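You operate a simulated robot arm through the tools that you are given. There is no shell and no other tool. Be economical: measure what you need, move in short steps, check, and stop when the job is done.

You run a simulated two-armed robot. Do the job below in one go: nothing can be reset, and whatever is moved stays where it is left.

TASK
Take the grey pad from the top of the blue bench and put it in the hd scrap. Pick up the short orange pin with one hand, pass it to the other hand and put it on the teal bench. Do these in any order.

The check looks at the end state, three seconds after you hand in, the way a careful person would. Anything else that was tipped, shoved, dropped, spilled or broken makes it a failure.

THE ROBOT
Two 7-joint arms with two-finger parallel grippers on one trunk, on a base that drives. Base frame: it is fixed to the floor where the robot stands at the start and does not move with it; the origin is under the middle of the robot, x ahead of it, y to its left, z up; the surface under the hand at the start is at about z = 850. Lengths are in mm, angles in degrees, forces in N, time in s.
The left shoulder is at the start at [70, 188, 1115], the right one opposite. With the tool pointing down near the work surface each hand reaches from about 340 to 800 mm from the robot's upright axis, wherever it stands, measured 20 degrees to its own side. Places, roughly: grey pad (7x5x4 cm) [500, -100, 900]; scrap (20x17 cm) [-1020, -2060, 860]; short orange pin (4x4x10 cm) [-1000, 500, 900]; teal bench [-1100, 3000, 800]. Payload 3.91 kg a hand.
Tool frame (each hand has its own): the origin (TCP) lies between the finger pads and is the grasp point; the fingertips stand 30 mm ahead of it; z points along the fingers, y is the line along which they close. Largest opening 110 mm; finger width 20, thickness 10; the body of the gripper, 48 by 112 mm, starts 55 mm behind the TCP.
Orientation is that of the tool frame in the base frame, as a unit quaternion [x, y, z, w]. With the fingers straight down and closing along the base's y, the tool's x points along the base's -x, its y along +y and its z along -z.

THE INTERFACE
- The arms move only by the tool servo_tool. It takes "left_motion", "right_motion" or both (then of equal length, played together; a hand with none holds still); each is a list of rows, each a list of 6 numbers: the shift along the base's x, y, z in cm, then the turn, a rotation vector about the base's x, y, z in degrees. In form: [[tx, ty, tz, ax, ay, az], ...]. A call has 1 to 20 rows; each row is the pose to reach, as a shift and turn from the pose commanded when the call began. "left_gripper" and "right_gripper" are, for a hand that has rows, the gripper command, from -1 (shut) to 1 (fully open), values between in proportion, set as the call begins (left out, the last holds). A row lasts 0.2 s, in which the tool goes at most 50 mm and 8.6 degrees; a call with a longer step from one row to the next is refused whole, and so is a gripper value outside its range. A pose out of reach is approached as far as the arm can. The call stops where the force on the tool passes 40 N (or 10 N more than at its start, if that is more) or the arm is blocked; 0.2 s more then pass. The fingers move at their own pace (about 72 mm/s each) and stop on an object; they squeeze with about 27 N. The grip force told is the motor's: it shows also when the fingers shut on nothing. Time passes only in rows, and 0.2 s behind the last, so rows that repeat a pose let the fingers close. The reply holds the time, the measured pose of the TCP, the force on the tool along the base axes, the opening and the grip force, in the units named above and with some noise, with the torque about the TCP (base axes, N m) and any sound that the robot's microphone picked up.
- Cameras (640 x 400 px; columns grow to the right, rows downward): "scene" is now at [81.2, 70.5, 1321.7]; the picture's right is [0.94, -0.33, 0.00], its down [-0.23, -0.67, -0.70] and it looks along [0.23, 0.67, -0.71] (base axes); focal length 214 px, centre (320, 200). "left" rides on the left gripper at [72, -17, -103] in its tool frame; the picture's right is [0.23, 0.97, 0.00], its down [-0.76, 0.18, -0.62] and it looks along [-0.61, 0.14, 0.78] (tool axes); focal length 222 px, centre (320, 200). "right" rides on the right gripper at [72, 17, -103] in its tool frame; the picture's right is [-0.23, 0.97, 0.00], its down [-0.76, -0.18, -0.62] and it looks along [-0.61, -0.14, 0.78] (tool axes); focal length 222 px, centre (320, 200). There is no depth. A picture from a camera that has moved, and an enlarged one, comes with that camera's place and axes in the base frame and with its lens. The place of the scene camera against the robot may be out by one fixed shift of up to 18 mm in any direction.
- capture(camera): a new picture of that camera. The clock stands still meanwhile.
- raise_lower(by): slides the trunk up (or, below 0, down) by that many mm; the arms and the scene camera ride with it, the base frame stays. It gives what a move gives, with no picture.
- drive_base(legs): drives the robot by 1 to 6 legs, each [ahead, turn to the left] in mm and degrees, along the robot's own axes; the way and the turn of a leg run together, so that a leg with both is an arc; at most 1500 mm and 180 degrees a leg. The arms and the cameras ride along, it lands a little off, and it stops where it bumps. It gives what a move gives.
- aim_head(pan, tilt): turns the head with the scene camera to pan (to the left, within 86 degrees either way) and tilt (down, from -29 to 69), counted from straight ahead of the robot. It gives what a move gives.
- close_up(camera, box): a new picture of the part [left, top, right, bottom] of that camera's present view, enlarged. The clock stands still meanwhile.
- job_done(): hands the job in; it is judged then, once.

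Go step by step. Nothing tells you exact positions but the pictures and the camera data: compare them with the known pose of the tool, close in by small moves and look again before you grip or let go. The budget is 165 turns and 138 pictures, counting those below and the enlarged ones. Unless the task says otherwise, let go and move clear before handing in, and close with one line.

The tools are called after "Call:" by a JSON object that holds its "op" and its "data". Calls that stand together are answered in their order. servo_tool: Moves the arms, as the interface text tells. Its arguments: {"type":"object","properties":{"left_motion":{"type":"array","items":{"type":"array","items":{"type":"number"}}},"left_gripper":{"type":"number"},"right_motion":{"type":"array","items":{"type":"array","items":{"type":"number"}}},"right_gripper":{"type":"number"}},"required":[]} The other tools are called the same way: raise_lower (by) slides the trunk up or down; drive_base (legs) drives the base; aim_head (pan, tilt) turns the head that bears the scene camera; capture (camera) takes a picture; close_up (camera, box) takes an enlarged picture of a part of a camera's view; job_done () hands the job in.

At the start:

```text
time: 0.0
left_eef_pos: [349.6, 533.9, 1108.2]
left_tcp_rot: [0.0, 1.0, 0.0, 0.0]
left_force: [-0.1, -0.2, -0.8]
left_moment: [0.04, 0.01, 0.03]
left_gripper_width: 110.1
left_grasp_force: 0.1
right_eef_pos: [454.5, 45.9, 1063.4]
right_tcp_rot: [0.0, 1.0, 0.0, 0.0]
right_force: [-0.4, -0.2, -1.1]
right_moment: [-0.01, -0.02, -0.01]
right_gripper_width: 110.1
right_grasp_force: 0.0
trunk travel left (down, up): [-625.0, 315.0]
robot x, y, heading: [-2.5, 4.8, 0.1]
head pan, tilt: [70.7, 45.2]
```

scene: 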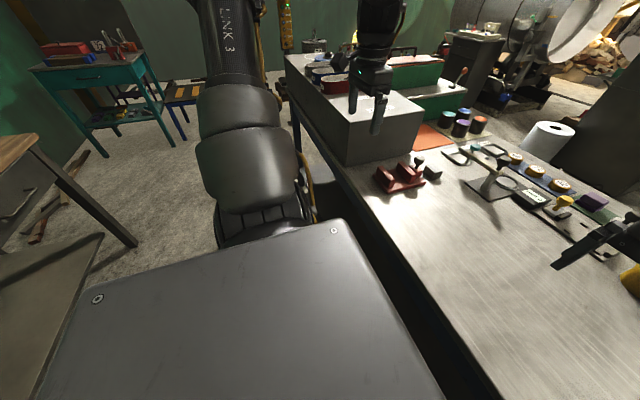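
right: 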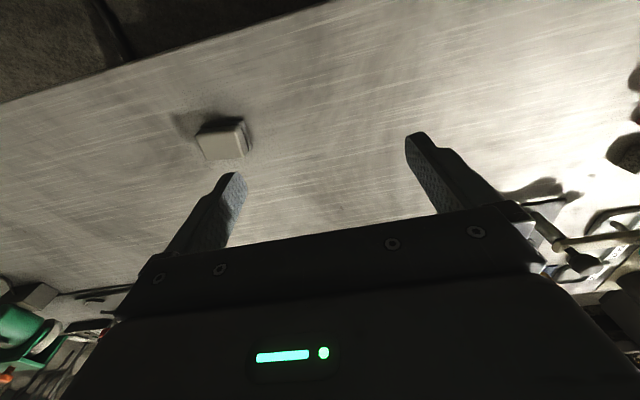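
left: 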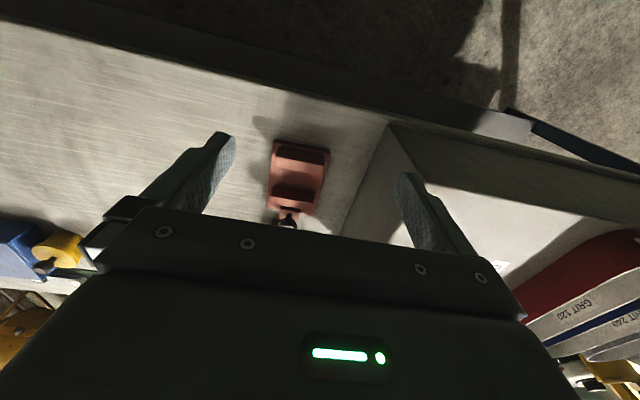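

The grey pad is visible in the right wrist camera, to the right of the right hand. I'll look around with the head first, at the pad, then towards the scrap and the pin.

Call:
{"op": "aim_head", "data": {"pan": -15, "tilt": 45}}

Call:
{"op": "capture", "data": {"camera": "scene"}}

Call:
{"op": "aim_head", "data": {"pan": -86, "tilt": 25}}

Call:
{"op": "capture", "data": {"camera": "scene"}}

Call:
{"op": "aim_head", "data": {"pan": 86, "tilt": 25}}

Call:
{"op": "capture", "data": {"camera": "scene"}}

```text
time: 1.6
left_eef_pos: [350.6, 533.7, 1108.6]
left_tcp_rot: [0.0, 1.0, 0.0, 0.0]
left_force: [0.5, 0.3, 0.1]
left_moment: [0.0, -0.01, -0.01]
left_gripper_width: 110.0
left_grasp_force: 0.0
right_eef_pos: [454.7, 45.8, 1064.5]
right_tcp_rot: [-0.001, 1.0, 0.0, 0.0]
right_force: [-0.1, 0.5, -0.4]
right_moment: [0.01, 0.0, 0.0]
right_gripper_width: 110.2
right_grasp_force: 0.0
trunk travel left (down, up): [-625.0, 315.0]
robot x, y, heading: [-1.1, -0.2, -0.3]
head pan, tilt: [-15.0, 45.0]
```

```text
134 pictures are left
camera scene: at [132.9, -27.0, 1321.9], right [-0.26, -0.97, 0.0], down [-0.68, 0.18, -0.71], along [0.68, -0.18, -0.71], focal length 214 px, centre (320, 200)
```

scene: 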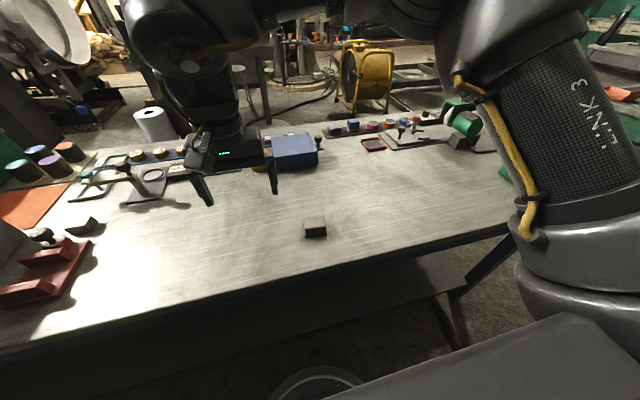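

```text
time: 3.0
left_eef_pos: [349.7, 532.2, 1108.8]
left_tcp_rot: [0.0, 1.0, 0.0, -0.001]
left_force: [-0.5, -0.2, 0.8]
left_moment: [-0.01, -0.01, 0.02]
left_gripper_width: 110.0
left_grasp_force: 0.2
right_eef_pos: [453.7, 45.7, 1064.1]
right_tcp_rot: [0.001, 1.0, 0.0, 0.0]
right_force: [0.1, -0.4, -0.7]
right_moment: [-0.03, -0.02, 0.0]
right_gripper_width: 110.1
right_grasp_force: 0.0
trunk travel left (down, up): [-625.0, 315.0]
robot x, y, heading: [-0.7, 0.1, -0.0]
head pan, tilt: [-85.9, 25.0]
```

```text
133 pictures are left
camera scene: at [61.0, -98.0, 1352.5], right [-1.0, -0.07, 0.0], down [-0.03, 0.42, -0.91], along [0.06, -0.9, -0.42], focal length 214 px, centre (320, 200)
```

scene: 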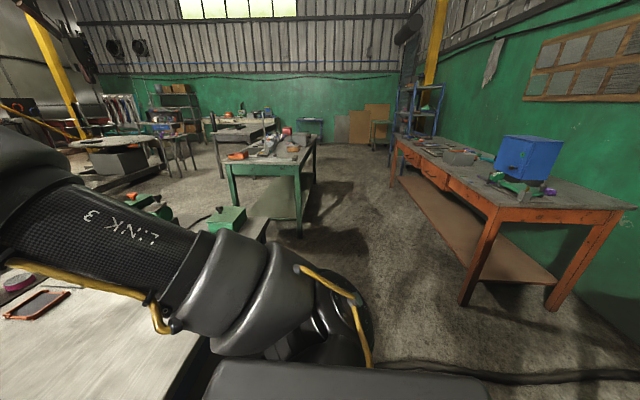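

```text
time: 5.6
left_eef_pos: [350.4, 534.3, 1107.9]
left_tcp_rot: [0.001, 1.0, 0.0, -0.001]
left_force: [-0.3, 0.6, 0.4]
left_moment: [-0.01, 0.01, 0.01]
left_gripper_width: 109.8
left_grasp_force: 0.1
right_eef_pos: [454.9, 44.8, 1064.7]
right_tcp_rot: [0.001, 1.0, 0.0, 0.0]
right_force: [0.0, -0.4, 0.7]
right_moment: [-0.02, -0.01, 0.03]
right_gripper_width: 109.9
right_grasp_force: 0.1
trunk travel left (down, up): [-625.0, 315.0]
robot x, y, heading: [-1.7, 1.8, 0.0]
head pan, tilt: [85.9, 25.0]
```

```text
132 pictures are left
camera scene: at [60.9, 85.9, 1352.5], right [1.0, -0.07, 0.0], down [-0.03, -0.42, -0.91], along [0.06, 0.9, -0.42], focal length 214 px, centre (320, 200)
```

scene: 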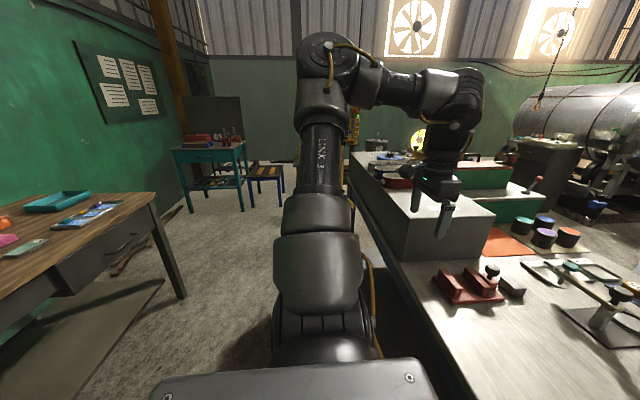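

The pad sits at about [473, -95, 870] on the bench. I'll move the right hand above it and look again.

Call:
{"op": "servo_tool", "data": {"right_motion": [[0, -4, 0, 0, 0, 0], [0, -8, -1, 0, 0, 0], [0.5, -12, -3, 0, 0, 0], [1, -14, -6, 0, 0, 0], [1, -14, -6, 0, 0, 0]], "right_gripper": 1}}

Call:
{"op": "capture", "data": {"camera": "right"}}

Call:
{"op": "aim_head", "data": {"pan": -15, "tilt": 50}}

Call:
{"op": "close_up", "data": {"camera": "scene", "box": [220, 100, 420, 225]}}

```text
time: 6.8
left_eef_pos: [351.3, 533.6, 1108.8]
left_tcp_rot: [0.0, 1.0, 0.0, 0.001]
left_force: [0.0, 0.2, -0.1]
left_moment: [0.0, 0.01, 0.0]
left_gripper_width: 110.2
left_grasp_force: 0.2
right_eef_pos: [461.9, -93.2, 1003.5]
right_tcp_rot: [0.0, 1.0, 0.0, -0.001]
right_force: [1.5, -0.2, -0.3]
right_moment: [-0.02, -0.03, -0.02]
right_gripper_width: 110.1
right_grasp_force: 0.1
trunk travel left (down, up): [-625.0, 315.0]
robot x, y, heading: [1.0, 1.3, 0.0]
head pan, tilt: [85.9, 25.0]
```

```text
131 pictures are left
camera right: at [391.6, -75.9, 1106.4], right [0.23, 0.97, 0.0], down [0.76, -0.18, 0.62], along [0.61, -0.14, -0.78], focal length 222 px, centre (320, 200)
```

right: 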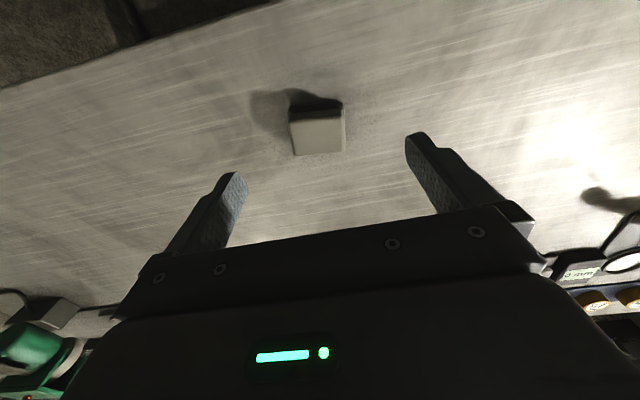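

```text
time: 8.6
left_eef_pos: [350.5, 532.9, 1108.9]
left_tcp_rot: [0.0, 1.0, 0.0, 0.0]
left_force: [0.8, 0.2, 0.8]
left_moment: [0.0, 0.01, 0.02]
left_gripper_width: 110.1
left_grasp_force: 0.1
right_eef_pos: [463.0, -93.7, 1002.7]
right_tcp_rot: [0.0, 1.0, 0.0, 0.0]
right_force: [0.0, -1.0, -0.8]
right_moment: [-0.03, 0.03, 0.02]
right_gripper_width: 110.1
right_grasp_force: 0.0
trunk travel left (down, up): [-625.0, 315.0]
robot x, y, heading: [-2.2, 0.1, -0.1]
head pan, tilt: [-15.0, 50.0]
```

```text
3.20 times, centred on (320, 162) of scene
camera zoom: at [128.8, -26.0, 1315.0], right [-0.26, -0.97, 0.0], down [-0.74, 0.2, -0.64], along [0.62, -0.17, -0.77], focal length 686 px, centre (320, 320)
```

zoom: 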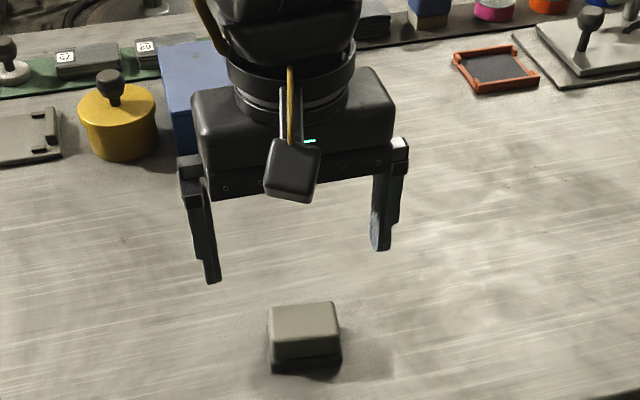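

The pad's top centre appears to be at about [480, -98, ~880], aligned with the axes. I'll go lower over it and check again before gripping.

Call:
{"op": "servo_tool", "data": {"right_motion": [[1, -0.2, -3, 0, 0, 0], [1.7, -0.4, -6, 0, 0, 0], [1.7, -0.4, -6, 0, 0, 0]]}}

Call:
{"op": "capture", "data": {"camera": "right"}}

Call:
{"op": "close_up", "data": {"camera": "scene", "box": [220, 100, 420, 225]}}

```text
time: 9.4
left_eef_pos: [348.6, 534.1, 1107.6]
left_tcp_rot: [0.0, 1.0, 0.0, 0.0]
left_force: [-0.5, -0.9, 0.9]
left_moment: [0.0, -0.02, -0.04]
left_gripper_width: 110.1
left_grasp_force: 0.0
right_eef_pos: [480.5, -98.3, 943.0]
right_tcp_rot: [0.0, 1.0, 0.0, 0.0]
right_force: [-0.3, 0.3, 1.1]
right_moment: [0.04, -0.03, -0.01]
right_gripper_width: 110.0
right_grasp_force: 0.0
trunk travel left (down, up): [-625.0, 315.0]
robot x, y, heading: [-3.5, 1.2, -0.1]
head pan, tilt: [-15.0, 50.0]
```

```text
129 pictures are left
camera right: at [410.3, -81.2, 1046.2], right [0.23, 0.97, 0.0], down [0.76, -0.18, 0.62], along [0.61, -0.14, -0.78], focal length 222 px, centre (320, 200)
```

right: 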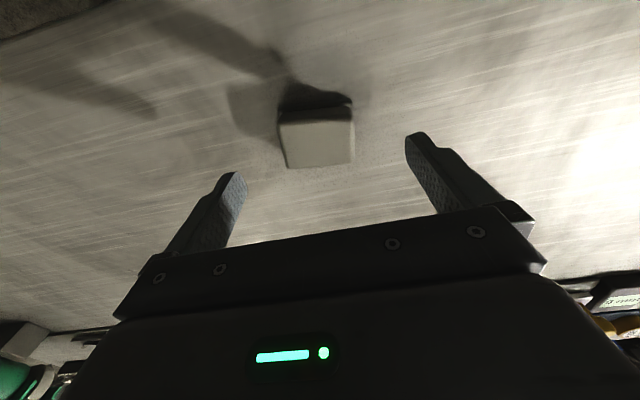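

```text
3.20 times, centred on (320, 162) of scene
camera zoom: at [128.0, -26.1, 1315.1], right [-0.26, -0.97, 0.0], down [-0.74, 0.2, -0.64], along [0.62, -0.17, -0.77], focal length 686 px, centre (320, 320)
```

zoom: 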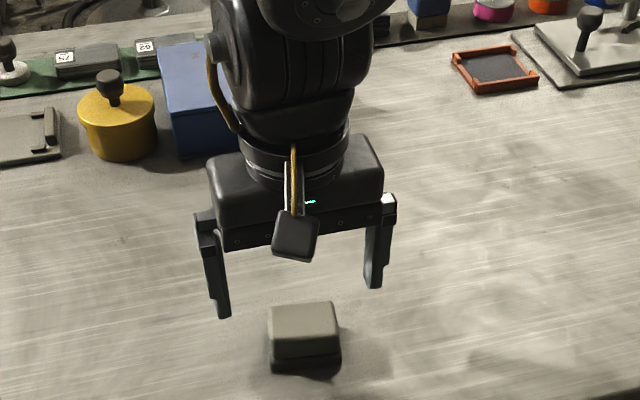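

The pad is at about [482, -98], centred between the fingers. I'll lower to tips just above the bench and close.

Call:
{"op": "servo_tool", "data": {"right_motion": [[0, 0, -2.5, 0, 0, 0], [0.1, 0, -4.5, 0, 0, 0], [0.1, 0, -5.4, 0, 0, 0], [0.1, 0, -5.4, 0, 0, 0]]}}

Call:
{"op": "capture", "data": {"camera": "right"}}

Call:
{"op": "close_up", "data": {"camera": "scene", "box": [220, 100, 420, 225]}}

```text
time: 10.4
left_eef_pos: [350.3, 532.0, 1108.9]
left_tcp_rot: [0.0, 1.0, 0.0, 0.0]
left_force: [-0.1, 1.0, -1.0]
left_moment: [0.04, 0.0, -0.01]
left_gripper_width: 110.0
left_grasp_force: 0.1
right_eef_pos: [483.0, -96.4, 889.1]
right_tcp_rot: [0.0, 1.0, 0.0, 0.0]
right_force: [0.8, -0.1, 1.0]
right_moment: [0.0, 0.04, 0.03]
right_gripper_width: 109.9
right_grasp_force: 0.0
trunk travel left (down, up): [-625.0, 315.0]
robot x, y, heading: [-3.1, 0.8, -0.1]
head pan, tilt: [-15.0, 50.0]
```

```text
127 pictures are left
camera right: at [412.5, -79.2, 992.7], right [0.23, 0.97, 0.0], down [0.76, -0.18, 0.62], along [0.61, -0.14, -0.78], focal length 222 px, centre (320, 200)
```

right: 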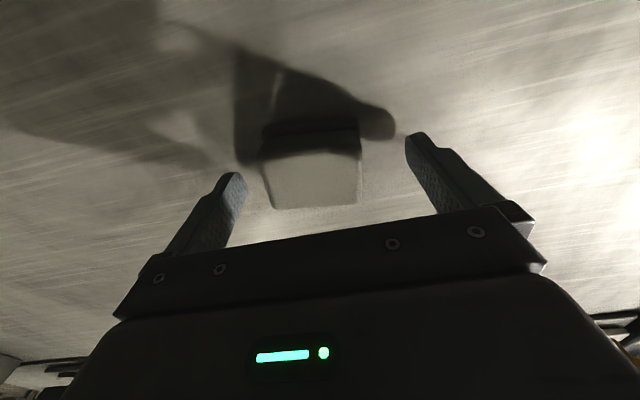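

```text
3.20 times, centred on (320, 162) of scene
camera zoom: at [128.7, -26.1, 1315.0], right [-0.26, -0.97, 0.0], down [-0.74, 0.2, -0.64], along [0.62, -0.17, -0.77], focal length 686 px, centre (320, 320)
```

zoom: 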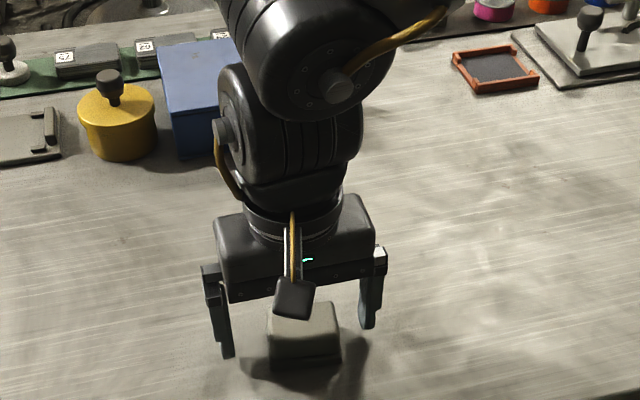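

The fingers straddle the pad, so I'll close the right gripper and lift a little.

Call:
{"op": "servo_tool", "data": {"right_motion": [[0.1, -0.2, -0.2, 0, 0, 0], [0.1, -0.2, -0.2, 0, 0, 0], [0.1, -0.2, -0.2, 0, 0, 0], [0.1, -0.2, -0.2, 0, 0, 0], [0.1, -0.2, -0.2, 0, 0, 0]], "right_gripper": -1}}

Call:
{"op": "servo_tool", "data": {"right_motion": [[0, 0, 2, 0, 0, 0], [0, 0, 5, 0, 0, 0], [0, 0, 5, 0, 0, 0]]}}

Call:
{"op": "capture", "data": {"camera": "right"}}

```text
time: 11.6
left_eef_pos: [349.6, 532.2, 1108.5]
left_tcp_rot: [0.001, 1.0, 0.0, 0.0]
left_force: [0.2, 0.7, -0.3]
left_moment: [0.02, 0.0, 0.0]
left_gripper_width: 109.8
left_grasp_force: 0.0
right_eef_pos: [484.1, -98.8, 888.3]
right_tcp_rot: [0.0, 1.0, -0.001, 0.0]
right_force: [0.2, 0.8, -0.1]
right_moment: [0.02, -0.01, 0.01]
right_gripper_width: 63.5
right_grasp_force: 27.0
trunk travel left (down, up): [-625.0, 315.0]
robot x, y, heading: [3.0, 1.6, 0.1]
head pan, tilt: [-15.0, 50.0]
```

```text
time: 12.4
left_eef_pos: [350.2, 533.6, 1108.5]
left_tcp_rot: [0.0, 1.0, -0.001, 0.0]
left_force: [0.4, -0.7, -0.1]
left_moment: [-0.03, -0.01, 0.0]
left_gripper_width: 109.9
left_grasp_force: 0.0
right_eef_pos: [482.4, -100.0, 938.9]
right_tcp_rot: [0.001, 1.0, 0.001, 0.0]
right_force: [0.6, 0.5, 1.3]
right_moment: [-0.04, 0.02, 0.02]
right_gripper_width: 0.0
right_grasp_force: 27.3
trunk travel left (down, up): [-625.0, 315.0]
robot x, y, heading: [-0.7, 0.8, -0.2]
head pan, tilt: [-15.0, 50.0]
```

```text
125 pictures are left
camera right: at [412.4, -83.2, 1042.4], right [0.23, 0.97, 0.0], down [0.76, -0.18, 0.62], along [0.61, -0.14, -0.78], focal length 222 px, centre (320, 200)
```

right: 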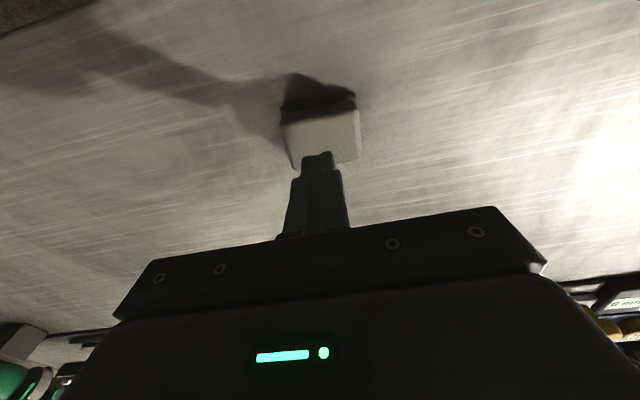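

The fingers slid off the pad's top edge, so the pad is lower than I assumed. Using the 63.5 mm width, its top is at about z 862. I'll reopen, shift 8 mm ahead and go deeper carefully.

Call:
{"op": "servo_tool", "data": {"right_motion": [[0.4, -0.1, 0, 0, 0, 0], [0.8, -0.2, 0, 0, 0, 0], [0.8, -0.2, 0, 0, 0, 0], [0.8, -0.2, 0, 0, 0, 0], [0.8, -0.2, -3, 0, 0, 0], [0.8, -0.2, -5, 0, 0, 0], [0.8, -0.2, -6, 0, 0, 0], [0.8, -0.2, -6.5, 0, 0, 0], [0.8, -0.2, -6.8, 0, 0, 0], [0.8, -0.2, -6.8, 0, 0, 0]], "right_gripper": 1}}

Call:
{"op": "capture", "data": {"camera": "right"}}

Call:
{"op": "close_up", "data": {"camera": "scene", "box": [220, 100, 420, 225]}}

```text
time: 14.2
left_eef_pos: [347.6, 532.4, 1110.4]
left_tcp_rot: [0.001, 1.0, 0.0, 0.002]
left_force: [0.4, 0.1, -0.2]
left_moment: [0.01, 0.01, -0.02]
left_gripper_width: 110.0
left_grasp_force: 0.1
right_eef_pos: [490.2, -102.7, 880.7]
right_tcp_rot: [-0.001, 1.0, 0.0, 0.004]
right_force: [-12.8, -3.4, 26.5]
right_moment: [-0.62, 0.68, -0.16]
right_gripper_width: 109.8
right_grasp_force: 0.0
trunk travel left (down, up): [-625.0, 315.0]
robot x, y, heading: [1.0, 0.5, 0.1]
head pan, tilt: [-15.0, 50.0]
stopped in row 9 (right hand): the force on the tool passed its limit at 46 N (the readings are from after the stop); the commanded pose is now the measured one
```

```text
124 pictures are left
camera right: at [418.7, -85.3, 982.4], right [0.23, 0.97, 0.0], down [0.76, -0.18, 0.63], along [0.61, -0.14, -0.78], focal length 222 px, centre (320, 200)
```

right: 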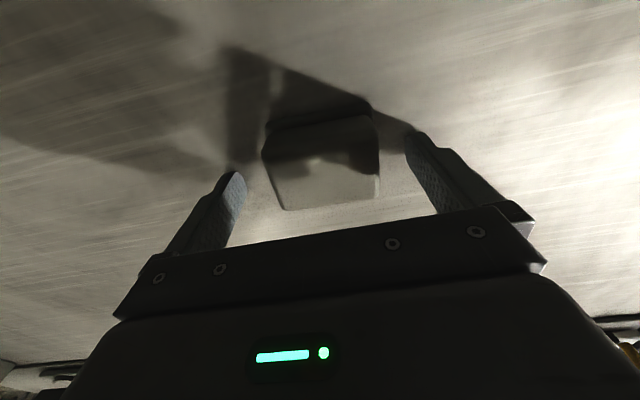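

```text
3.20 times, centred on (320, 162) of scene
camera zoom: at [125.2, -26.0, 1315.7], right [-0.26, -0.97, 0.0], down [-0.74, 0.2, -0.64], along [0.62, -0.17, -0.76], focal length 686 px, centre (320, 320)
```

zoom: 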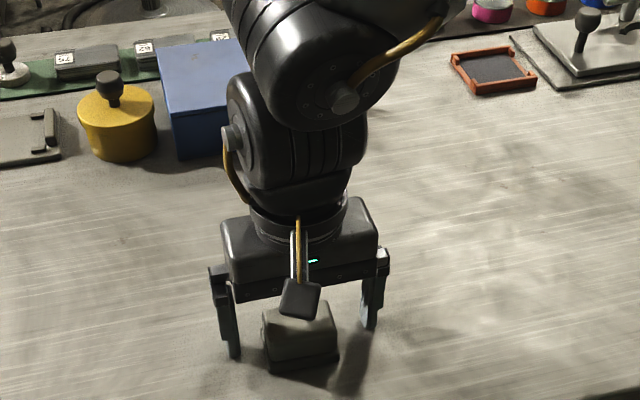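

Contact came at TCP z 880, so the bench is at 850 as stated and the pad seems low and rounded on top. I'll raise 3 mm so the tips just clear the bench, close, and look before lifting slowly.

Call:
{"op": "servo_tool", "data": {"right_motion": [[-0.3, 0.2, 0.35, 0, 0, 0], [-0.3, 0.2, 0.35, 0, 0, 0]]}}

Call:
{"op": "servo_tool", "data": {"right_motion": [[0, 0, 0, 0, 0, 0], [0, 0, 0, 0, 0, 0], [0, 0, 0, 0, 0, 0], [0, 0, 0, 0, 0, 0], [0, 0, 0, 0, 0, 0]], "right_gripper": -1}}

Call:
{"op": "capture", "data": {"camera": "right"}}

Call:
{"op": "close_up", "data": {"camera": "scene", "box": [260, 140, 380, 215]}}

```text
time: 14.8
left_eef_pos: [348.6, 531.8, 1108.0]
left_tcp_rot: [0.0, 1.0, 0.0, 0.001]
left_force: [0.1, 0.5, -0.5]
left_moment: [0.0, 0.0, 0.05]
left_gripper_width: 110.0
left_grasp_force: 0.1
right_eef_pos: [490.4, -101.5, 879.7]
right_tcp_rot: [0.001, 1.0, 0.0, 0.006]
right_force: [2.2, -8.2, 20.5]
right_moment: [-0.4, 0.13, 0.4]
right_gripper_width: 109.5
right_grasp_force: 0.1
trunk travel left (down, up): [-625.0, 315.0]
robot x, y, heading: [1.9, -0.5, 0.0]
head pan, tilt: [-15.0, 50.0]
```

```text
time: 16.0
left_eef_pos: [349.0, 534.2, 1109.0]
left_tcp_rot: [0.0, 1.0, 0.001, 0.002]
left_force: [1.0, -0.2, -0.6]
left_moment: [-0.05, -0.03, -0.01]
left_gripper_width: 110.1
left_grasp_force: 0.0
right_eef_pos: [488.5, -101.9, 880.4]
right_tcp_rot: [0.0, 1.0, 0.001, 0.005]
right_force: [-2.3, -2.2, 19.1]
right_moment: [-0.48, 0.25, 0.04]
right_gripper_width: 61.2
right_grasp_force: 27.3
trunk travel left (down, up): [-625.0, 315.0]
robot x, y, heading: [-1.4, 0.3, 0.2]
head pan, tilt: [-15.0, 50.0]
```

```text
122 pictures are left
camera right: at [417.1, -83.6, 982.3], right [0.23, 0.97, 0.0], down [0.76, -0.18, 0.63], along [0.61, -0.14, -0.78], focal length 222 px, centre (320, 200)
```

right: 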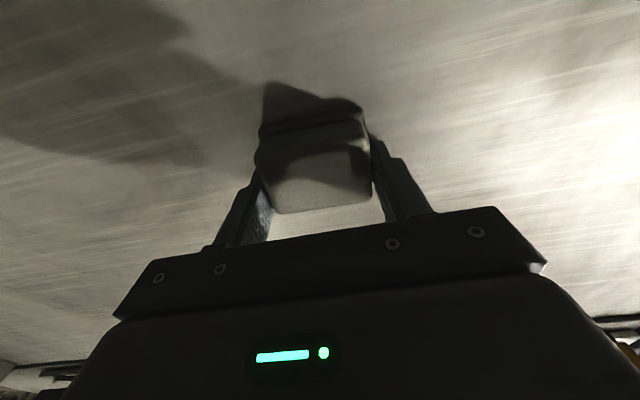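

```text
5.33 times, centred on (320, 178) of scene
camera zoom: at [126.6, -26.0, 1315.2], right [-0.26, -0.97, 0.0], down [-0.74, 0.2, -0.64], along [0.62, -0.17, -0.77], focal length 1144 px, centre (320, 320)
```

zoom: 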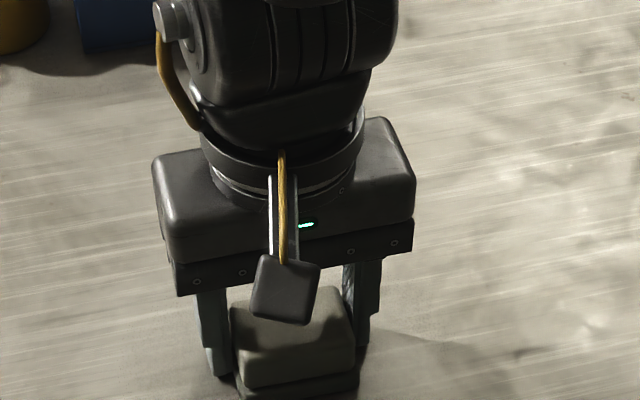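

The grip reads 61 mm on the pad. I'll lift slowly and check the width.

Call:
{"op": "servo_tool", "data": {"right_motion": [[0, 0, 0.5, 0, 0, 0], [0, 0, 1, 0, 0, 0], [0, 0, 1.5, 0, 0, 0], [0, 0, 2, 0, 0, 0]]}}

Call:
{"op": "capture", "data": {"camera": "right"}}

```text
time: 17.0
left_eef_pos: [351.3, 533.0, 1108.3]
left_tcp_rot: [0.0, 1.0, -0.001, 0.001]
left_force: [0.4, -0.3, -0.2]
left_moment: [0.04, 0.03, 0.0]
left_gripper_width: 109.9
left_grasp_force: 0.0
right_eef_pos: [490.5, -102.3, 899.8]
right_tcp_rot: [0.0, 1.0, 0.0, 0.005]
right_force: [-0.2, 0.4, -0.2]
right_moment: [-0.04, 0.0, 0.04]
right_gripper_width: 61.4
right_grasp_force: 27.0
trunk travel left (down, up): [-625.0, 315.0]
robot x, y, heading: [-3.7, 1.8, -0.1]
head pan, tilt: [-15.0, 50.0]
```

```text
120 pictures are left
camera right: at [418.5, -84.5, 1002.7], right [0.23, 0.97, 0.0], down [0.76, -0.18, 0.63], along [0.61, -0.14, -0.78], focal length 222 px, centre (320, 200)
```

right: 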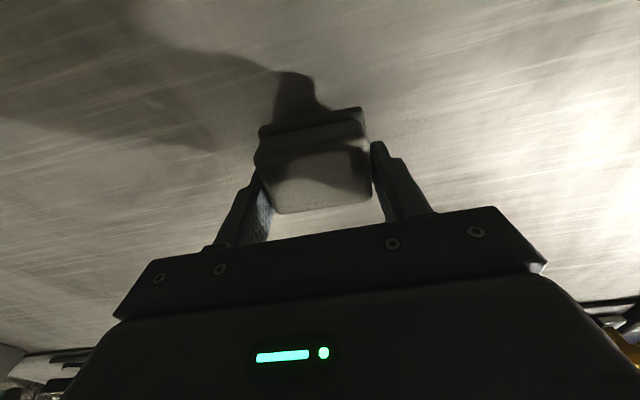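

The pad is held and clear. Now I'll lift it and tuck both arms in before driving to the scrap, which is the grey box on the orange bench.

Call:
{"op": "servo_tool", "data": {"right_motion": [[0, 0, 4, 0, 0, 0], [0, 0, 8, 0, 0, 0], [-1, -1, 12, 0, 0, 0], [-3, -3, 16, 0, 0, 0], [-6, -5, 19, 0, 0, 0], [-9, -7, 22, 0, 0, 0], [-12, -9, 25, 0, 0, 0], [-12, -9, 25, 0, 0, 0]], "left_motion": [[0, 0, 2, 0, 0, 0], [0, 0, 5, 0, 0, 0], [0, -4, 5, 0, 0, 0], [0, -8, 5, 0, 0, 0], [-1, -12, 5, 0, 0, 0], [-1, -16, 5, 0, 0, 0], [-1, -20, 5, 0, 0, 0], [-1, -23, 5, 0, 0, 0]]}}

Call:
{"op": "drive_base", "data": {"legs": [[-300, 0]]}}

Call:
{"op": "aim_head", "data": {"pan": -86, "tilt": 40}}

Call:
{"op": "capture", "data": {"camera": "scene"}}

Call:
{"op": "capture", "data": {"camera": "right"}}

```text
time: 18.8
left_eef_pos: [342.5, 304.9, 1159.0]
left_tcp_rot: [0.0, 1.0, 0.0, -0.002]
left_force: [0.0, 0.3, -0.5]
left_moment: [0.01, 0.01, 0.01]
left_gripper_width: 110.0
left_grasp_force: 0.0
right_eef_pos: [373.9, -186.5, 1147.8]
right_tcp_rot: [0.001, 1.0, 0.001, 0.002]
right_force: [1.3, 0.3, 0.2]
right_moment: [0.01, 0.03, -0.03]
right_gripper_width: 61.3
right_grasp_force: 27.0
trunk travel left (down, up): [-625.0, 315.0]
robot x, y, heading: [-0.3, 0.6, -0.1]
head pan, tilt: [-15.0, 50.0]
```

```text
time: 20.9
left_eef_pos: [31.7, 307.1, 1158.5]
left_tcp_rot: [-0.002, 1.0, 0.0, 0.0]
left_force: [-0.6, -0.5, -0.5]
left_moment: [-0.01, 0.0, -0.02]
left_gripper_width: 110.2
left_grasp_force: 0.0
right_eef_pos: [66.5, -184.7, 1148.7]
right_tcp_rot: [-0.002, 1.0, 0.001, 0.003]
right_force: [-0.3, 0.2, -1.2]
right_moment: [0.03, -0.02, 0.0]
right_gripper_width: 61.2
right_grasp_force: 27.4
trunk travel left (down, up): [-625.0, 315.0]
robot x, y, heading: [-308.9, -0.8, 0.5]
head pan, tilt: [-15.0, 50.0]
```

```text
time: 22.4
left_eef_pos: [32.0, 306.5, 1159.0]
left_tcp_rot: [-0.003, 1.0, 0.0, -0.001]
left_force: [0.6, -0.1, 0.4]
left_moment: [-0.01, 0.01, 0.01]
left_gripper_width: 110.1
left_grasp_force: 0.0
right_eef_pos: [66.5, -185.4, 1150.2]
right_tcp_rot: [-0.002, 1.0, 0.0, 0.003]
right_force: [0.0, -0.2, -1.0]
right_moment: [0.0, -0.01, 0.0]
right_gripper_width: 61.2
right_grasp_force: 26.9
trunk travel left (down, up): [-625.0, 315.0]
robot x, y, heading: [-308.2, -1.4, 0.1]
head pan, tilt: [-85.9, 40.0]
```

```text
119 pictures are left
camera scene: at [-246.6, -91.5, 1329.2], right [-1.0, -0.08, 0.0], down [-0.05, 0.64, -0.77], along [0.06, -0.76, -0.64], focal length 214 px, centre (320, 200)
```

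scene: 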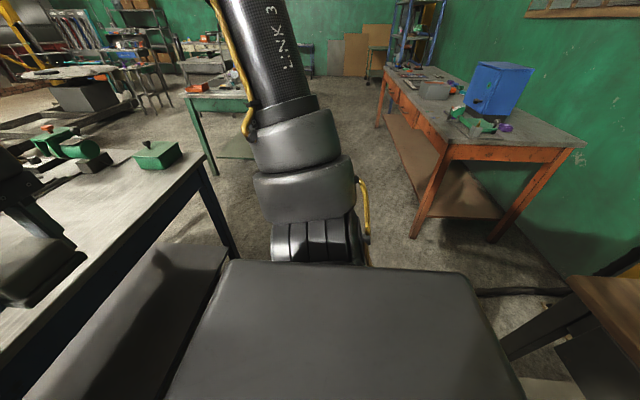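

```text
118 pictures are left
camera right: at [-5.9, -168.4, 1252.0], right [0.22, 0.97, 0.0], down [0.76, -0.17, 0.63], along [0.61, -0.14, -0.78], focal length 222 px, centre (320, 200)
```

right: 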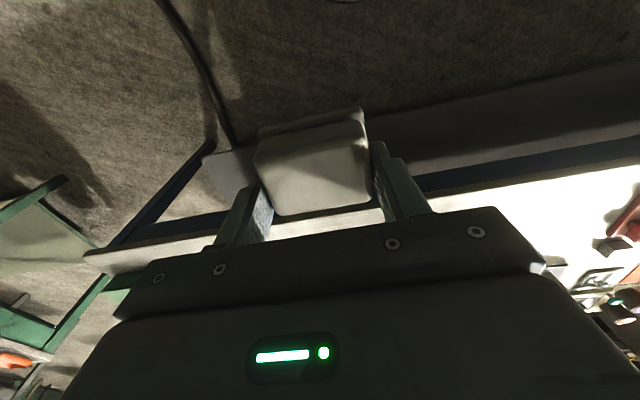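

The scrap is on the orange bench at right; the aisle is clear. I'll turn right and drive down it in steps.

Call:
{"op": "drive_base", "data": {"legs": [[0, -92.5], [1200, 0]]}}

Call:
{"op": "aim_head", "data": {"pan": 30, "tilt": 35}}

Call:
{"op": "capture", "data": {"camera": "scene"}}

Call:
{"op": "aim_head", "data": {"pan": -50, "tilt": 35}}

Call:
{"op": "capture", "data": {"camera": "scene"}}

```text
time: 32.5
left_eef_pos: [-120.2, -1590.2, 1159.1]
left_tcp_rot: [0.738, 0.675, 0.0, 0.0]
left_force: [0.0, 0.3, -0.2]
left_moment: [0.04, -0.02, 0.01]
left_gripper_width: 110.1
left_grasp_force: 0.1
right_eef_pos: [-613.1, -1578.2, 1149.8]
right_tcp_rot: [0.738, 0.675, -0.003, 0.003]
right_force: [0.7, 0.3, -0.3]
right_moment: [-0.03, -0.01, 0.02]
right_gripper_width: 61.0
right_grasp_force: 27.0
trunk travel left (down, up): [-625.0, 315.0]
robot x, y, heading: [-391.7, -1223.9, -95.2]
head pan, tilt: [-85.9, 40.0]
```

```text
time: 34.5
left_eef_pos: [-120.4, -1589.8, 1159.0]
left_tcp_rot: [0.738, 0.675, 0.0, 0.0]
left_force: [-0.7, 0.1, -0.3]
left_moment: [0.01, 0.02, 0.02]
left_gripper_width: 109.7
left_grasp_force: 0.1
right_eef_pos: [-613.0, -1577.4, 1149.8]
right_tcp_rot: [0.738, 0.675, -0.003, 0.003]
right_force: [-0.5, -0.2, 0.0]
right_moment: [-0.01, 0.02, 0.04]
right_gripper_width: 61.0
right_grasp_force: 26.9
trunk travel left (down, up): [-625.0, 315.0]
robot x, y, heading: [-394.0, -1223.8, -95.2]
head pan, tilt: [30.0, 35.0]
```

```text
117 pictures are left
camera scene: at [-357.4, -1360.0, 1336.7], right [-0.91, -0.42, 0.0], down [-0.24, 0.52, -0.82], along [0.34, -0.74, -0.57], focal length 214 px, centre (320, 200)
```

scene: 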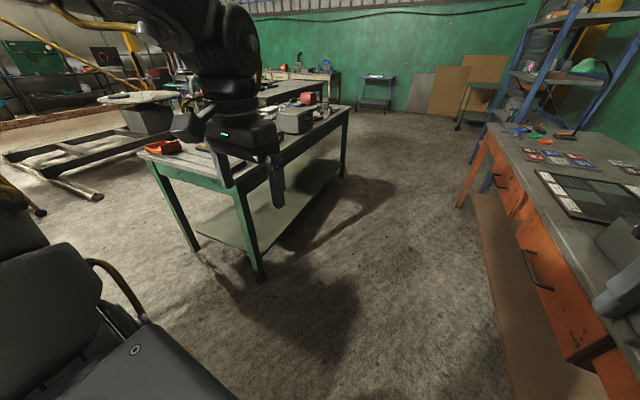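

```text
time: 36.0
left_eef_pos: [-120.0, -1590.8, 1160.4]
left_tcp_rot: [0.737, 0.675, 0.0, 0.0]
left_force: [0.1, 0.0, -0.6]
left_moment: [0.02, 0.01, 0.0]
left_gripper_width: 109.8
left_grasp_force: 0.0
right_eef_pos: [-612.7, -1577.0, 1149.5]
right_tcp_rot: [0.738, 0.675, -0.004, 0.003]
right_force: [-0.2, 0.2, -0.7]
right_moment: [-0.02, -0.03, 0.0]
right_gripper_width: 61.2
right_grasp_force: 27.3
trunk travel left (down, up): [-625.0, 315.0]
robot x, y, heading: [-393.0, -1223.3, -95.1]
head pan, tilt: [-50.0, 35.0]
```

```text
116 pictures are left
camera scene: at [-466.6, -1330.6, 1336.7], right [-0.57, 0.82, 0.0], down [0.47, 0.33, -0.82], along [-0.67, -0.47, -0.57], focal length 214 px, centre (320, 200)
```

scene: 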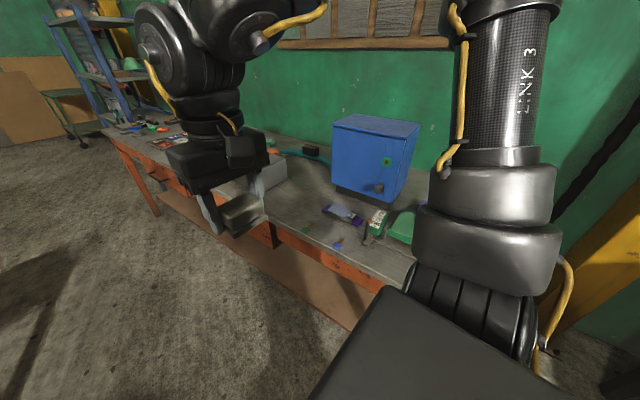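

The pad is still held and the aisle is clear. I'll drive on to about y = -2280 and turn to face the orange bench.

Call:
{"op": "drive_base", "data": {"legs": [[0, 4.5], [1055, 0], [0, -90]]}}

Call:
{"op": "aim_head", "data": {"pan": -5, "tilt": 40}}

Call:
{"op": "capture", "data": {"camera": "scene"}}

Call:
{"op": "capture", "data": {"camera": "right"}}

```text
time: 45.5
left_eef_pos: [-725.0, -2569.0, 1157.8]
left_tcp_rot: [1.0, 0.026, 0.0, 0.0]
left_force: [-0.2, 1.2, 0.3]
left_moment: [0.01, 0.04, -0.03]
left_gripper_width: 110.0
left_grasp_force: 0.1
right_eef_pos: [-781.8, -2079.1, 1150.4]
right_tcp_rot: [1.0, 0.026, -0.005, 0.0]
right_force: [0.0, 0.3, 0.0]
right_moment: [0.02, -0.01, 0.0]
right_gripper_width: 61.0
right_grasp_force: 27.1
trunk travel left (down, up): [-625.0, 315.0]
robot x, y, heading: [-398.8, -2243.9, -176.6]
head pan, tilt: [-50.0, 35.0]
```

```text
time: 46.6
left_eef_pos: [-723.4, -2570.1, 1159.0]
left_tcp_rot: [1.0, 0.026, 0.0, 0.001]
left_force: [-0.4, 0.2, 0.4]
left_moment: [0.02, -0.01, -0.04]
left_gripper_width: 109.9
left_grasp_force: 0.0
right_eef_pos: [-781.3, -2079.8, 1149.7]
right_tcp_rot: [1.0, 0.025, -0.005, -0.001]
right_force: [-1.0, 0.0, -0.4]
right_moment: [0.02, 0.02, 0.04]
right_gripper_width: 61.3
right_grasp_force: 27.1
trunk travel left (down, up): [-625.0, 315.0]
robot x, y, heading: [-399.5, -2242.2, -177.0]
head pan, tilt: [-5.0, 40.0]
```

```text
115 pictures are left
camera scene: at [-530.9, -2252.7, 1329.2], right [0.04, 1.0, 0.0], down [0.64, -0.02, -0.77], along [-0.77, 0.03, -0.64], focal length 214 px, centre (320, 200)
```

scene: 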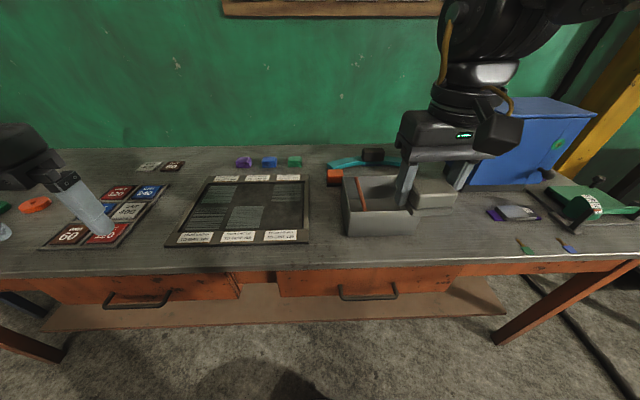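

```text
114 pictures are left
camera right: at [-706.0, -2092.5, 1252.0], right [-0.18, -0.98, 0.0], down [-0.77, 0.14, 0.63], along [-0.62, 0.11, -0.78], focal length 222 px, centre (320, 200)
```

right: 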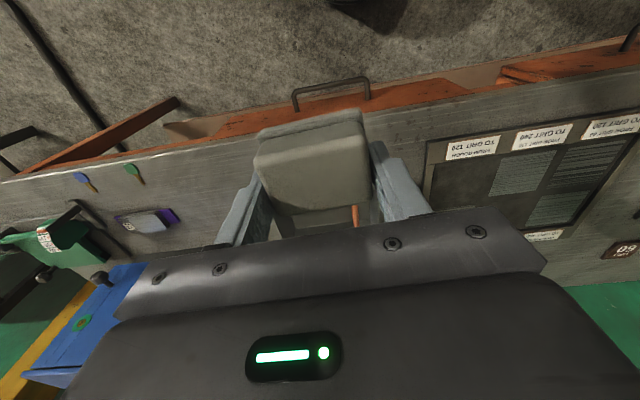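

An open grey box with an orange stick in it sits at the expected place. I'll enlarge it to confirm it's the scrap and fix its rim.

Call:
{"op": "close_up", "data": {"camera": "scene", "box": [310, 130, 470, 250]}}

```text
3.33 times, centred on (390, 190) of scene
camera zoom: at [-530.9, -2252.7, 1329.2], right [0.04, 1.0, 0.0], down [0.64, -0.02, -0.77], along [-0.77, 0.03, -0.64], focal length 715 px, centre (87, 233)
```

zoom: 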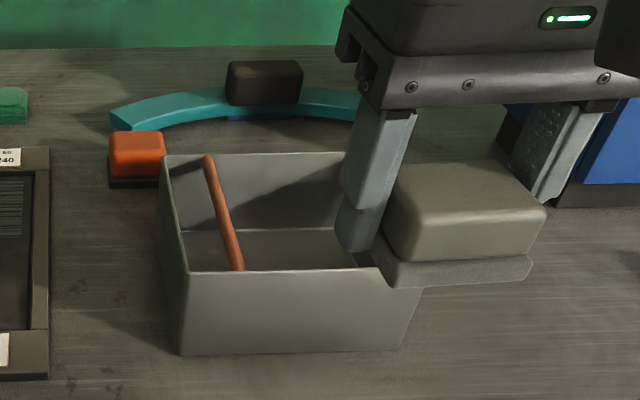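

The box rim is at about z 910, spanning x -975..-1160 and y -2146..-1935, with the stick leaning on its left side. I'll move the pad above its right half and look again.

Call:
{"op": "servo_tool", "data": {"right_motion": [[-4, 1, 0, 0, 0, -1], [-8, 2, 0, 0, 0, -2], [-12, 3, 0, 0, 0, -3], [-16, 4, -2, 0, 0, -3], [-20, 5, -4, 0, 0, -3], [-24, 6.5, -6, 0, 0, -3], [-28, 7.5, -8, 0, 0, -3], [-28, 7.5, -8, 0, 0, -3]]}}

Call:
{"op": "capture", "data": {"camera": "right"}}

Call:
{"op": "close_up", "data": {"camera": "scene", "box": [310, 130, 470, 250]}}

```text
time: 48.4
left_eef_pos: [-722.3, -2570.4, 1159.2]
left_tcp_rot: [1.0, 0.026, 0.0, 0.0]
left_force: [0.7, -0.7, 0.4]
left_moment: [-0.02, 0.01, 0.01]
left_gripper_width: 110.0
left_grasp_force: 0.0
right_eef_pos: [-915.4, -2131.3, 1049.5]
right_tcp_rot: [1.0, -0.003, -0.005, 0.002]
right_force: [-0.3, -0.5, 0.1]
right_moment: [0.0, -0.02, 0.01]
right_gripper_width: 61.2
right_grasp_force: 27.0
right hand out of reach, approached as far as the arm can: row 1, 2, 3, 4, 5, 6, 7, 8
trunk travel left (down, up): [-625.0, 315.0]
robot x, y, heading: [-398.1, -2243.3, -177.0]
head pan, tilt: [-5.0, 40.0]
```

```text
112 pictures are left
camera right: at [-839.8, -2148.8, 1152.3], right [-0.23, -0.97, 0.0], down [-0.75, 0.18, 0.63], along [-0.61, 0.14, -0.78], focal length 222 px, centre (320, 200)
```

right: 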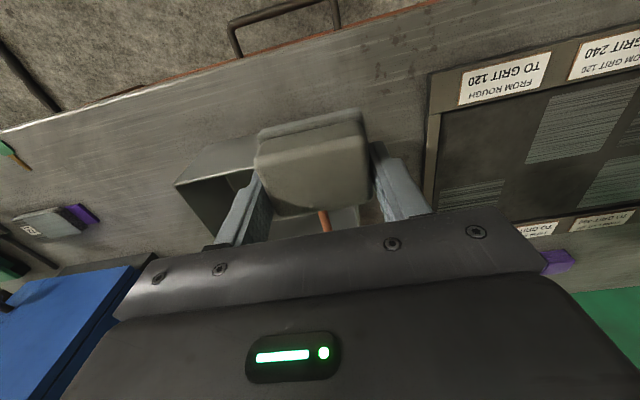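

```text
3.33 times, centred on (390, 190) of scene
camera zoom: at [-529.5, -2252.7, 1329.3], right [0.04, 1.0, 0.0], down [0.64, -0.02, -0.77], along [-0.77, 0.03, -0.64], focal length 715 px, centre (87, 233)
```

zoom: 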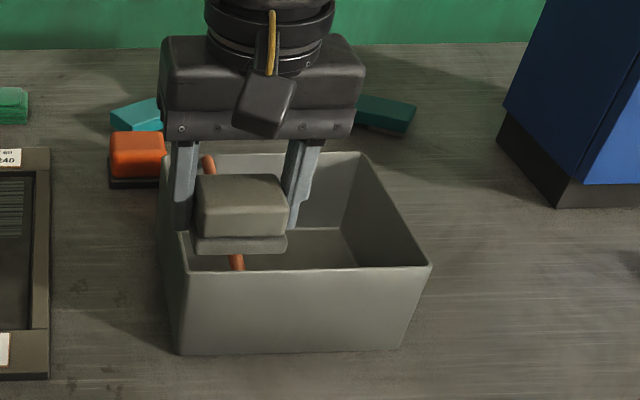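

The reach ran out at this height. I'll raise the trunk 100 mm and creep 80 mm closer to the bench, then move over the box again.

Call:
{"op": "raise_lower", "data": {"by": 120}}

Call:
{"op": "drive_base", "data": {"legs": [[80, 0]]}}

Call:
{"op": "servo_tool", "data": {"right_motion": [[0, 3, -1, 0, 0, 0], [-1, 6, -2, 0, 0, 0], [-2, 9, -4, 0, 0, 0], [-3, 11, -6, 0, 0, 0], [-4, 12, -8, 0, 0, 0], [-4, 12, -10, 0, 0, 0], [-4, 12, -10, 0, 0, 0]]}}

Call:
{"op": "capture", "data": {"camera": "right"}}

Call:
{"op": "capture", "data": {"camera": "scene"}}

```text
time: 49.9
left_eef_pos: [-723.1, -2569.0, 1278.0]
left_tcp_rot: [1.0, 0.026, 0.001, -0.001]
left_force: [0.1, -0.4, 0.3]
left_moment: [-0.03, 0.03, 0.0]
left_gripper_width: 110.0
left_grasp_force: 0.2
right_eef_pos: [-916.1, -2132.8, 1169.1]
right_tcp_rot: [1.0, -0.003, -0.005, 0.001]
right_force: [0.1, -1.2, -0.8]
right_moment: [-0.01, 0.0, -0.01]
right_gripper_width: 61.0
right_grasp_force: 26.7
trunk travel left (down, up): [-745.0, 195.0]
robot x, y, heading: [-399.5, -2242.4, -177.0]
head pan, tilt: [-5.0, 40.0]
```

```text
time: 50.9
left_eef_pos: [-790.4, -2572.0, 1282.9]
left_tcp_rot: [1.0, 0.026, -0.005, 0.0]
left_force: [0.3, -0.1, 0.5]
left_moment: [0.01, 0.1, 0.03]
left_gripper_width: 110.2
left_grasp_force: 0.1
right_eef_pos: [-983.3, -2134.9, 1175.4]
right_tcp_rot: [1.0, -0.001, -0.01, 0.002]
right_force: [1.1, -0.3, -0.7]
right_moment: [0.02, 0.03, -0.02]
right_gripper_width: 61.3
right_grasp_force: 26.5
trunk travel left (down, up): [-745.0, 195.0]
robot x, y, heading: [-479.7, -2254.1, -177.3]
head pan, tilt: [-5.0, 40.0]
```

```text
time: 52.5
left_eef_pos: [-801.7, -2573.1, 1279.6]
left_tcp_rot: [1.0, 0.025, 0.001, 0.0]
left_force: [0.5, -0.3, 0.4]
left_moment: [0.0, 0.0, -0.06]
left_gripper_width: 110.2
left_grasp_force: 0.1
right_eef_pos: [-962.1, -2091.1, 1069.3]
right_tcp_rot: [1.0, -0.004, -0.006, 0.0]
right_force: [0.4, -0.8, -0.4]
right_moment: [-0.02, 0.03, 0.01]
right_gripper_width: 61.0
right_grasp_force: 27.4
right hand out of reach, approached as far as the arm can: row 1, 2, 3, 4, 5, 6, 7
trunk travel left (down, up): [-745.0, 195.0]
robot x, y, heading: [-480.5, -2252.8, -177.1]
head pan, tilt: [-5.0, 40.0]
```

```text
110 pictures are left
camera right: at [-887.4, -2109.0, 1171.3], right [-0.23, -0.97, 0.0], down [-0.75, 0.18, 0.63], along [-0.62, 0.15, -0.77], focal length 222 px, centre (320, 200)
```

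right: 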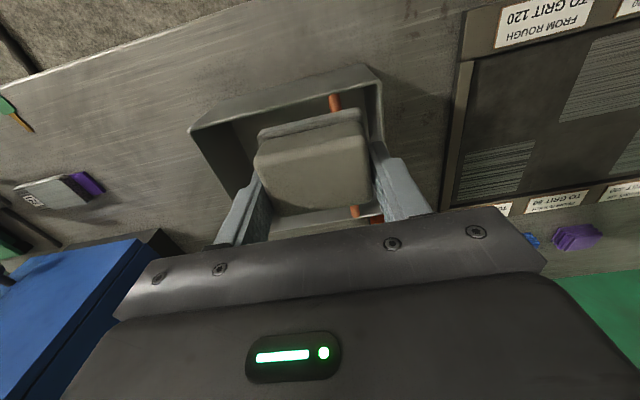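

```text
109 pictures are left
camera scene: at [-607.7, -2256.8, 1449.2], right [0.04, 1.0, 0.0], down [0.64, -0.02, -0.77], along [-0.77, 0.03, -0.64], focal length 214 px, centre (320, 200)
```

scene: 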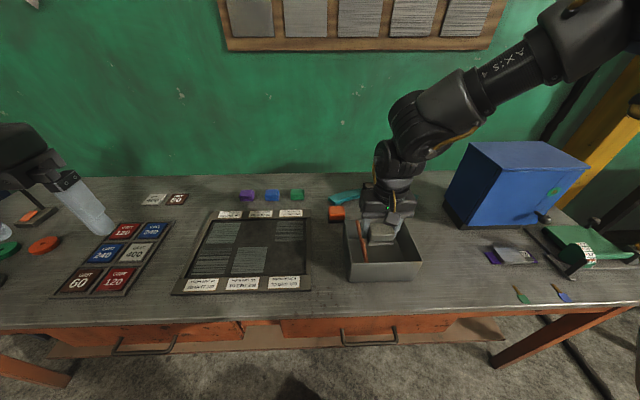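

The commanded pose probably ran ahead of the arm to an unreachable spot. I'll bring the command back towards the box centre and see where the hand settles.

Call:
{"op": "servo_tool", "data": {"right_motion": [[3, -3, 0, 0, 0, 0], [6, -6, 0, 0, 0, 0], [9, -9, 0, 0, 0, 0], [11.6, -12.1, 0, 0, 0, 0], [11.6, -12.1, 0, 0, 0, 0]]}}

```text
time: 53.7
left_eef_pos: [-801.2, -2572.0, 1279.6]
left_tcp_rot: [1.0, 0.024, 0.0, 0.0]
left_force: [-0.7, 0.7, -0.2]
left_moment: [-0.02, -0.02, 0.02]
left_gripper_width: 109.9
left_grasp_force: 0.0
right_eef_pos: [-847.3, -2210.4, 1065.0]
right_tcp_rot: [1.0, -0.001, -0.006, 0.001]
right_force: [-0.6, -0.3, -0.8]
right_moment: [-0.01, 0.02, -0.03]
right_gripper_width: 61.2
right_grasp_force: 26.9
trunk travel left (down, up): [-745.0, 195.0]
robot x, y, heading: [-480.3, -2252.9, -177.1]
head pan, tilt: [-5.0, 40.0]
```

The arm obeys now, so the earlier limit is about its configuration. I'll test extending straight ahead in small steps.

Call:
{"op": "servo_tool", "data": {"right_motion": [[-4, 1, 0, 0, 0, 0], [-8, 2, 0, 0, 0, 0], [-12, 3, 0, 0, 0, 0], [-16, 4, 0, 0, 0, 0], [-20, 6, 0, 0, 0, 0]]}}

```text
time: 54.9
left_eef_pos: [-803.4, -2572.8, 1280.0]
left_tcp_rot: [1.0, 0.026, -0.001, -0.001]
left_force: [-0.7, -0.1, -0.1]
left_moment: [-0.02, -0.03, 0.0]
left_gripper_width: 109.8
left_grasp_force: 0.1
right_eef_pos: [-1028.8, -2159.3, 1068.4]
right_tcp_rot: [1.0, -0.001, -0.005, 0.001]
right_force: [0.4, 0.1, -0.5]
right_moment: [0.0, -0.01, 0.01]
right_gripper_width: 61.2
right_grasp_force: 27.2
right hand out of reach, approached as far as the arm can: row 5
trunk travel left (down, up): [-745.0, 195.0]
robot x, y, heading: [-479.6, -2250.9, -177.2]
head pan, tilt: [-5.0, 40.0]
```

The arm stops about 545 mm ahead of the axis. I'll try again with the hand yawed, which may free the wrist.

Call:
{"op": "servo_tool", "data": {"right_motion": [[1, 1, 0, 0, 0, -7], [1, 3, 0, 0, 0, -14], [1, 6, 0, 0, 0, -21], [0, 9, 0, 0, 0, -28], [-1, 12, 0, 0, 0, -28], [-2, 14, 0, 0, 0, -28]]}}

```text
time: 56.3
left_eef_pos: [-801.5, -2571.1, 1279.6]
left_tcp_rot: [1.0, 0.025, 0.0, 0.0]
left_force: [-0.5, 0.4, 0.6]
left_moment: [-0.02, -0.01, -0.03]
left_gripper_width: 110.0
left_grasp_force: 0.1
right_eef_pos: [-1047.6, -2020.2, 1069.0]
right_tcp_rot: [0.97, -0.244, -0.004, 0.0]
right_force: [-1.2, 0.0, -0.4]
right_moment: [0.01, 0.01, 0.04]
right_gripper_width: 61.1
right_grasp_force: 26.7
trunk travel left (down, up): [-745.0, 195.0]
robot x, y, heading: [-477.7, -2253.3, -177.0]
head pan, tilt: [-5.0, 40.0]
```

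Yawing the hand freed it; it is now over the box. I'll look before lowering.

Call:
{"op": "capture", "data": {"camera": "right"}}

Call:
{"op": "close_up", "data": {"camera": "scene", "box": [310, 180, 470, 300]}}

```text
108 pictures are left
camera right: at [-989.4, -2068.6, 1170.8], right [-0.66, -0.75, 0.0], down [-0.58, 0.51, 0.63], along [-0.47, 0.41, -0.78], focal length 222 px, centre (320, 200)
```

right: 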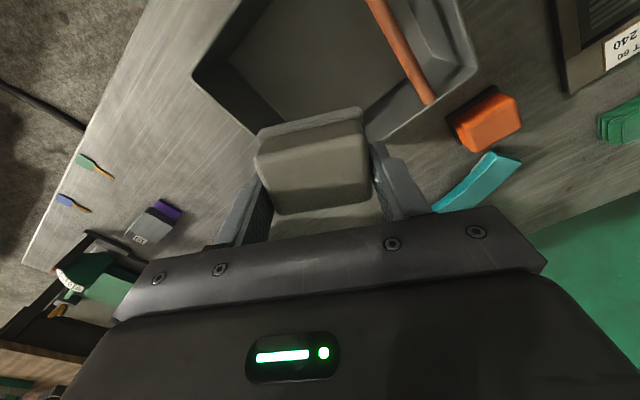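

```text
3.33 times, centred on (390, 240) of scene
camera zoom: at [-608.5, -2255.8, 1449.1], right [0.04, 1.0, 0.0], down [0.64, -0.02, -0.77], along [-0.77, 0.03, -0.64], focal length 715 px, centre (87, 67)
```

zoom: 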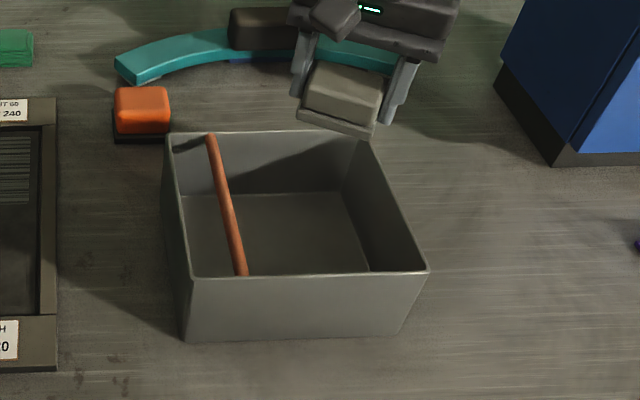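

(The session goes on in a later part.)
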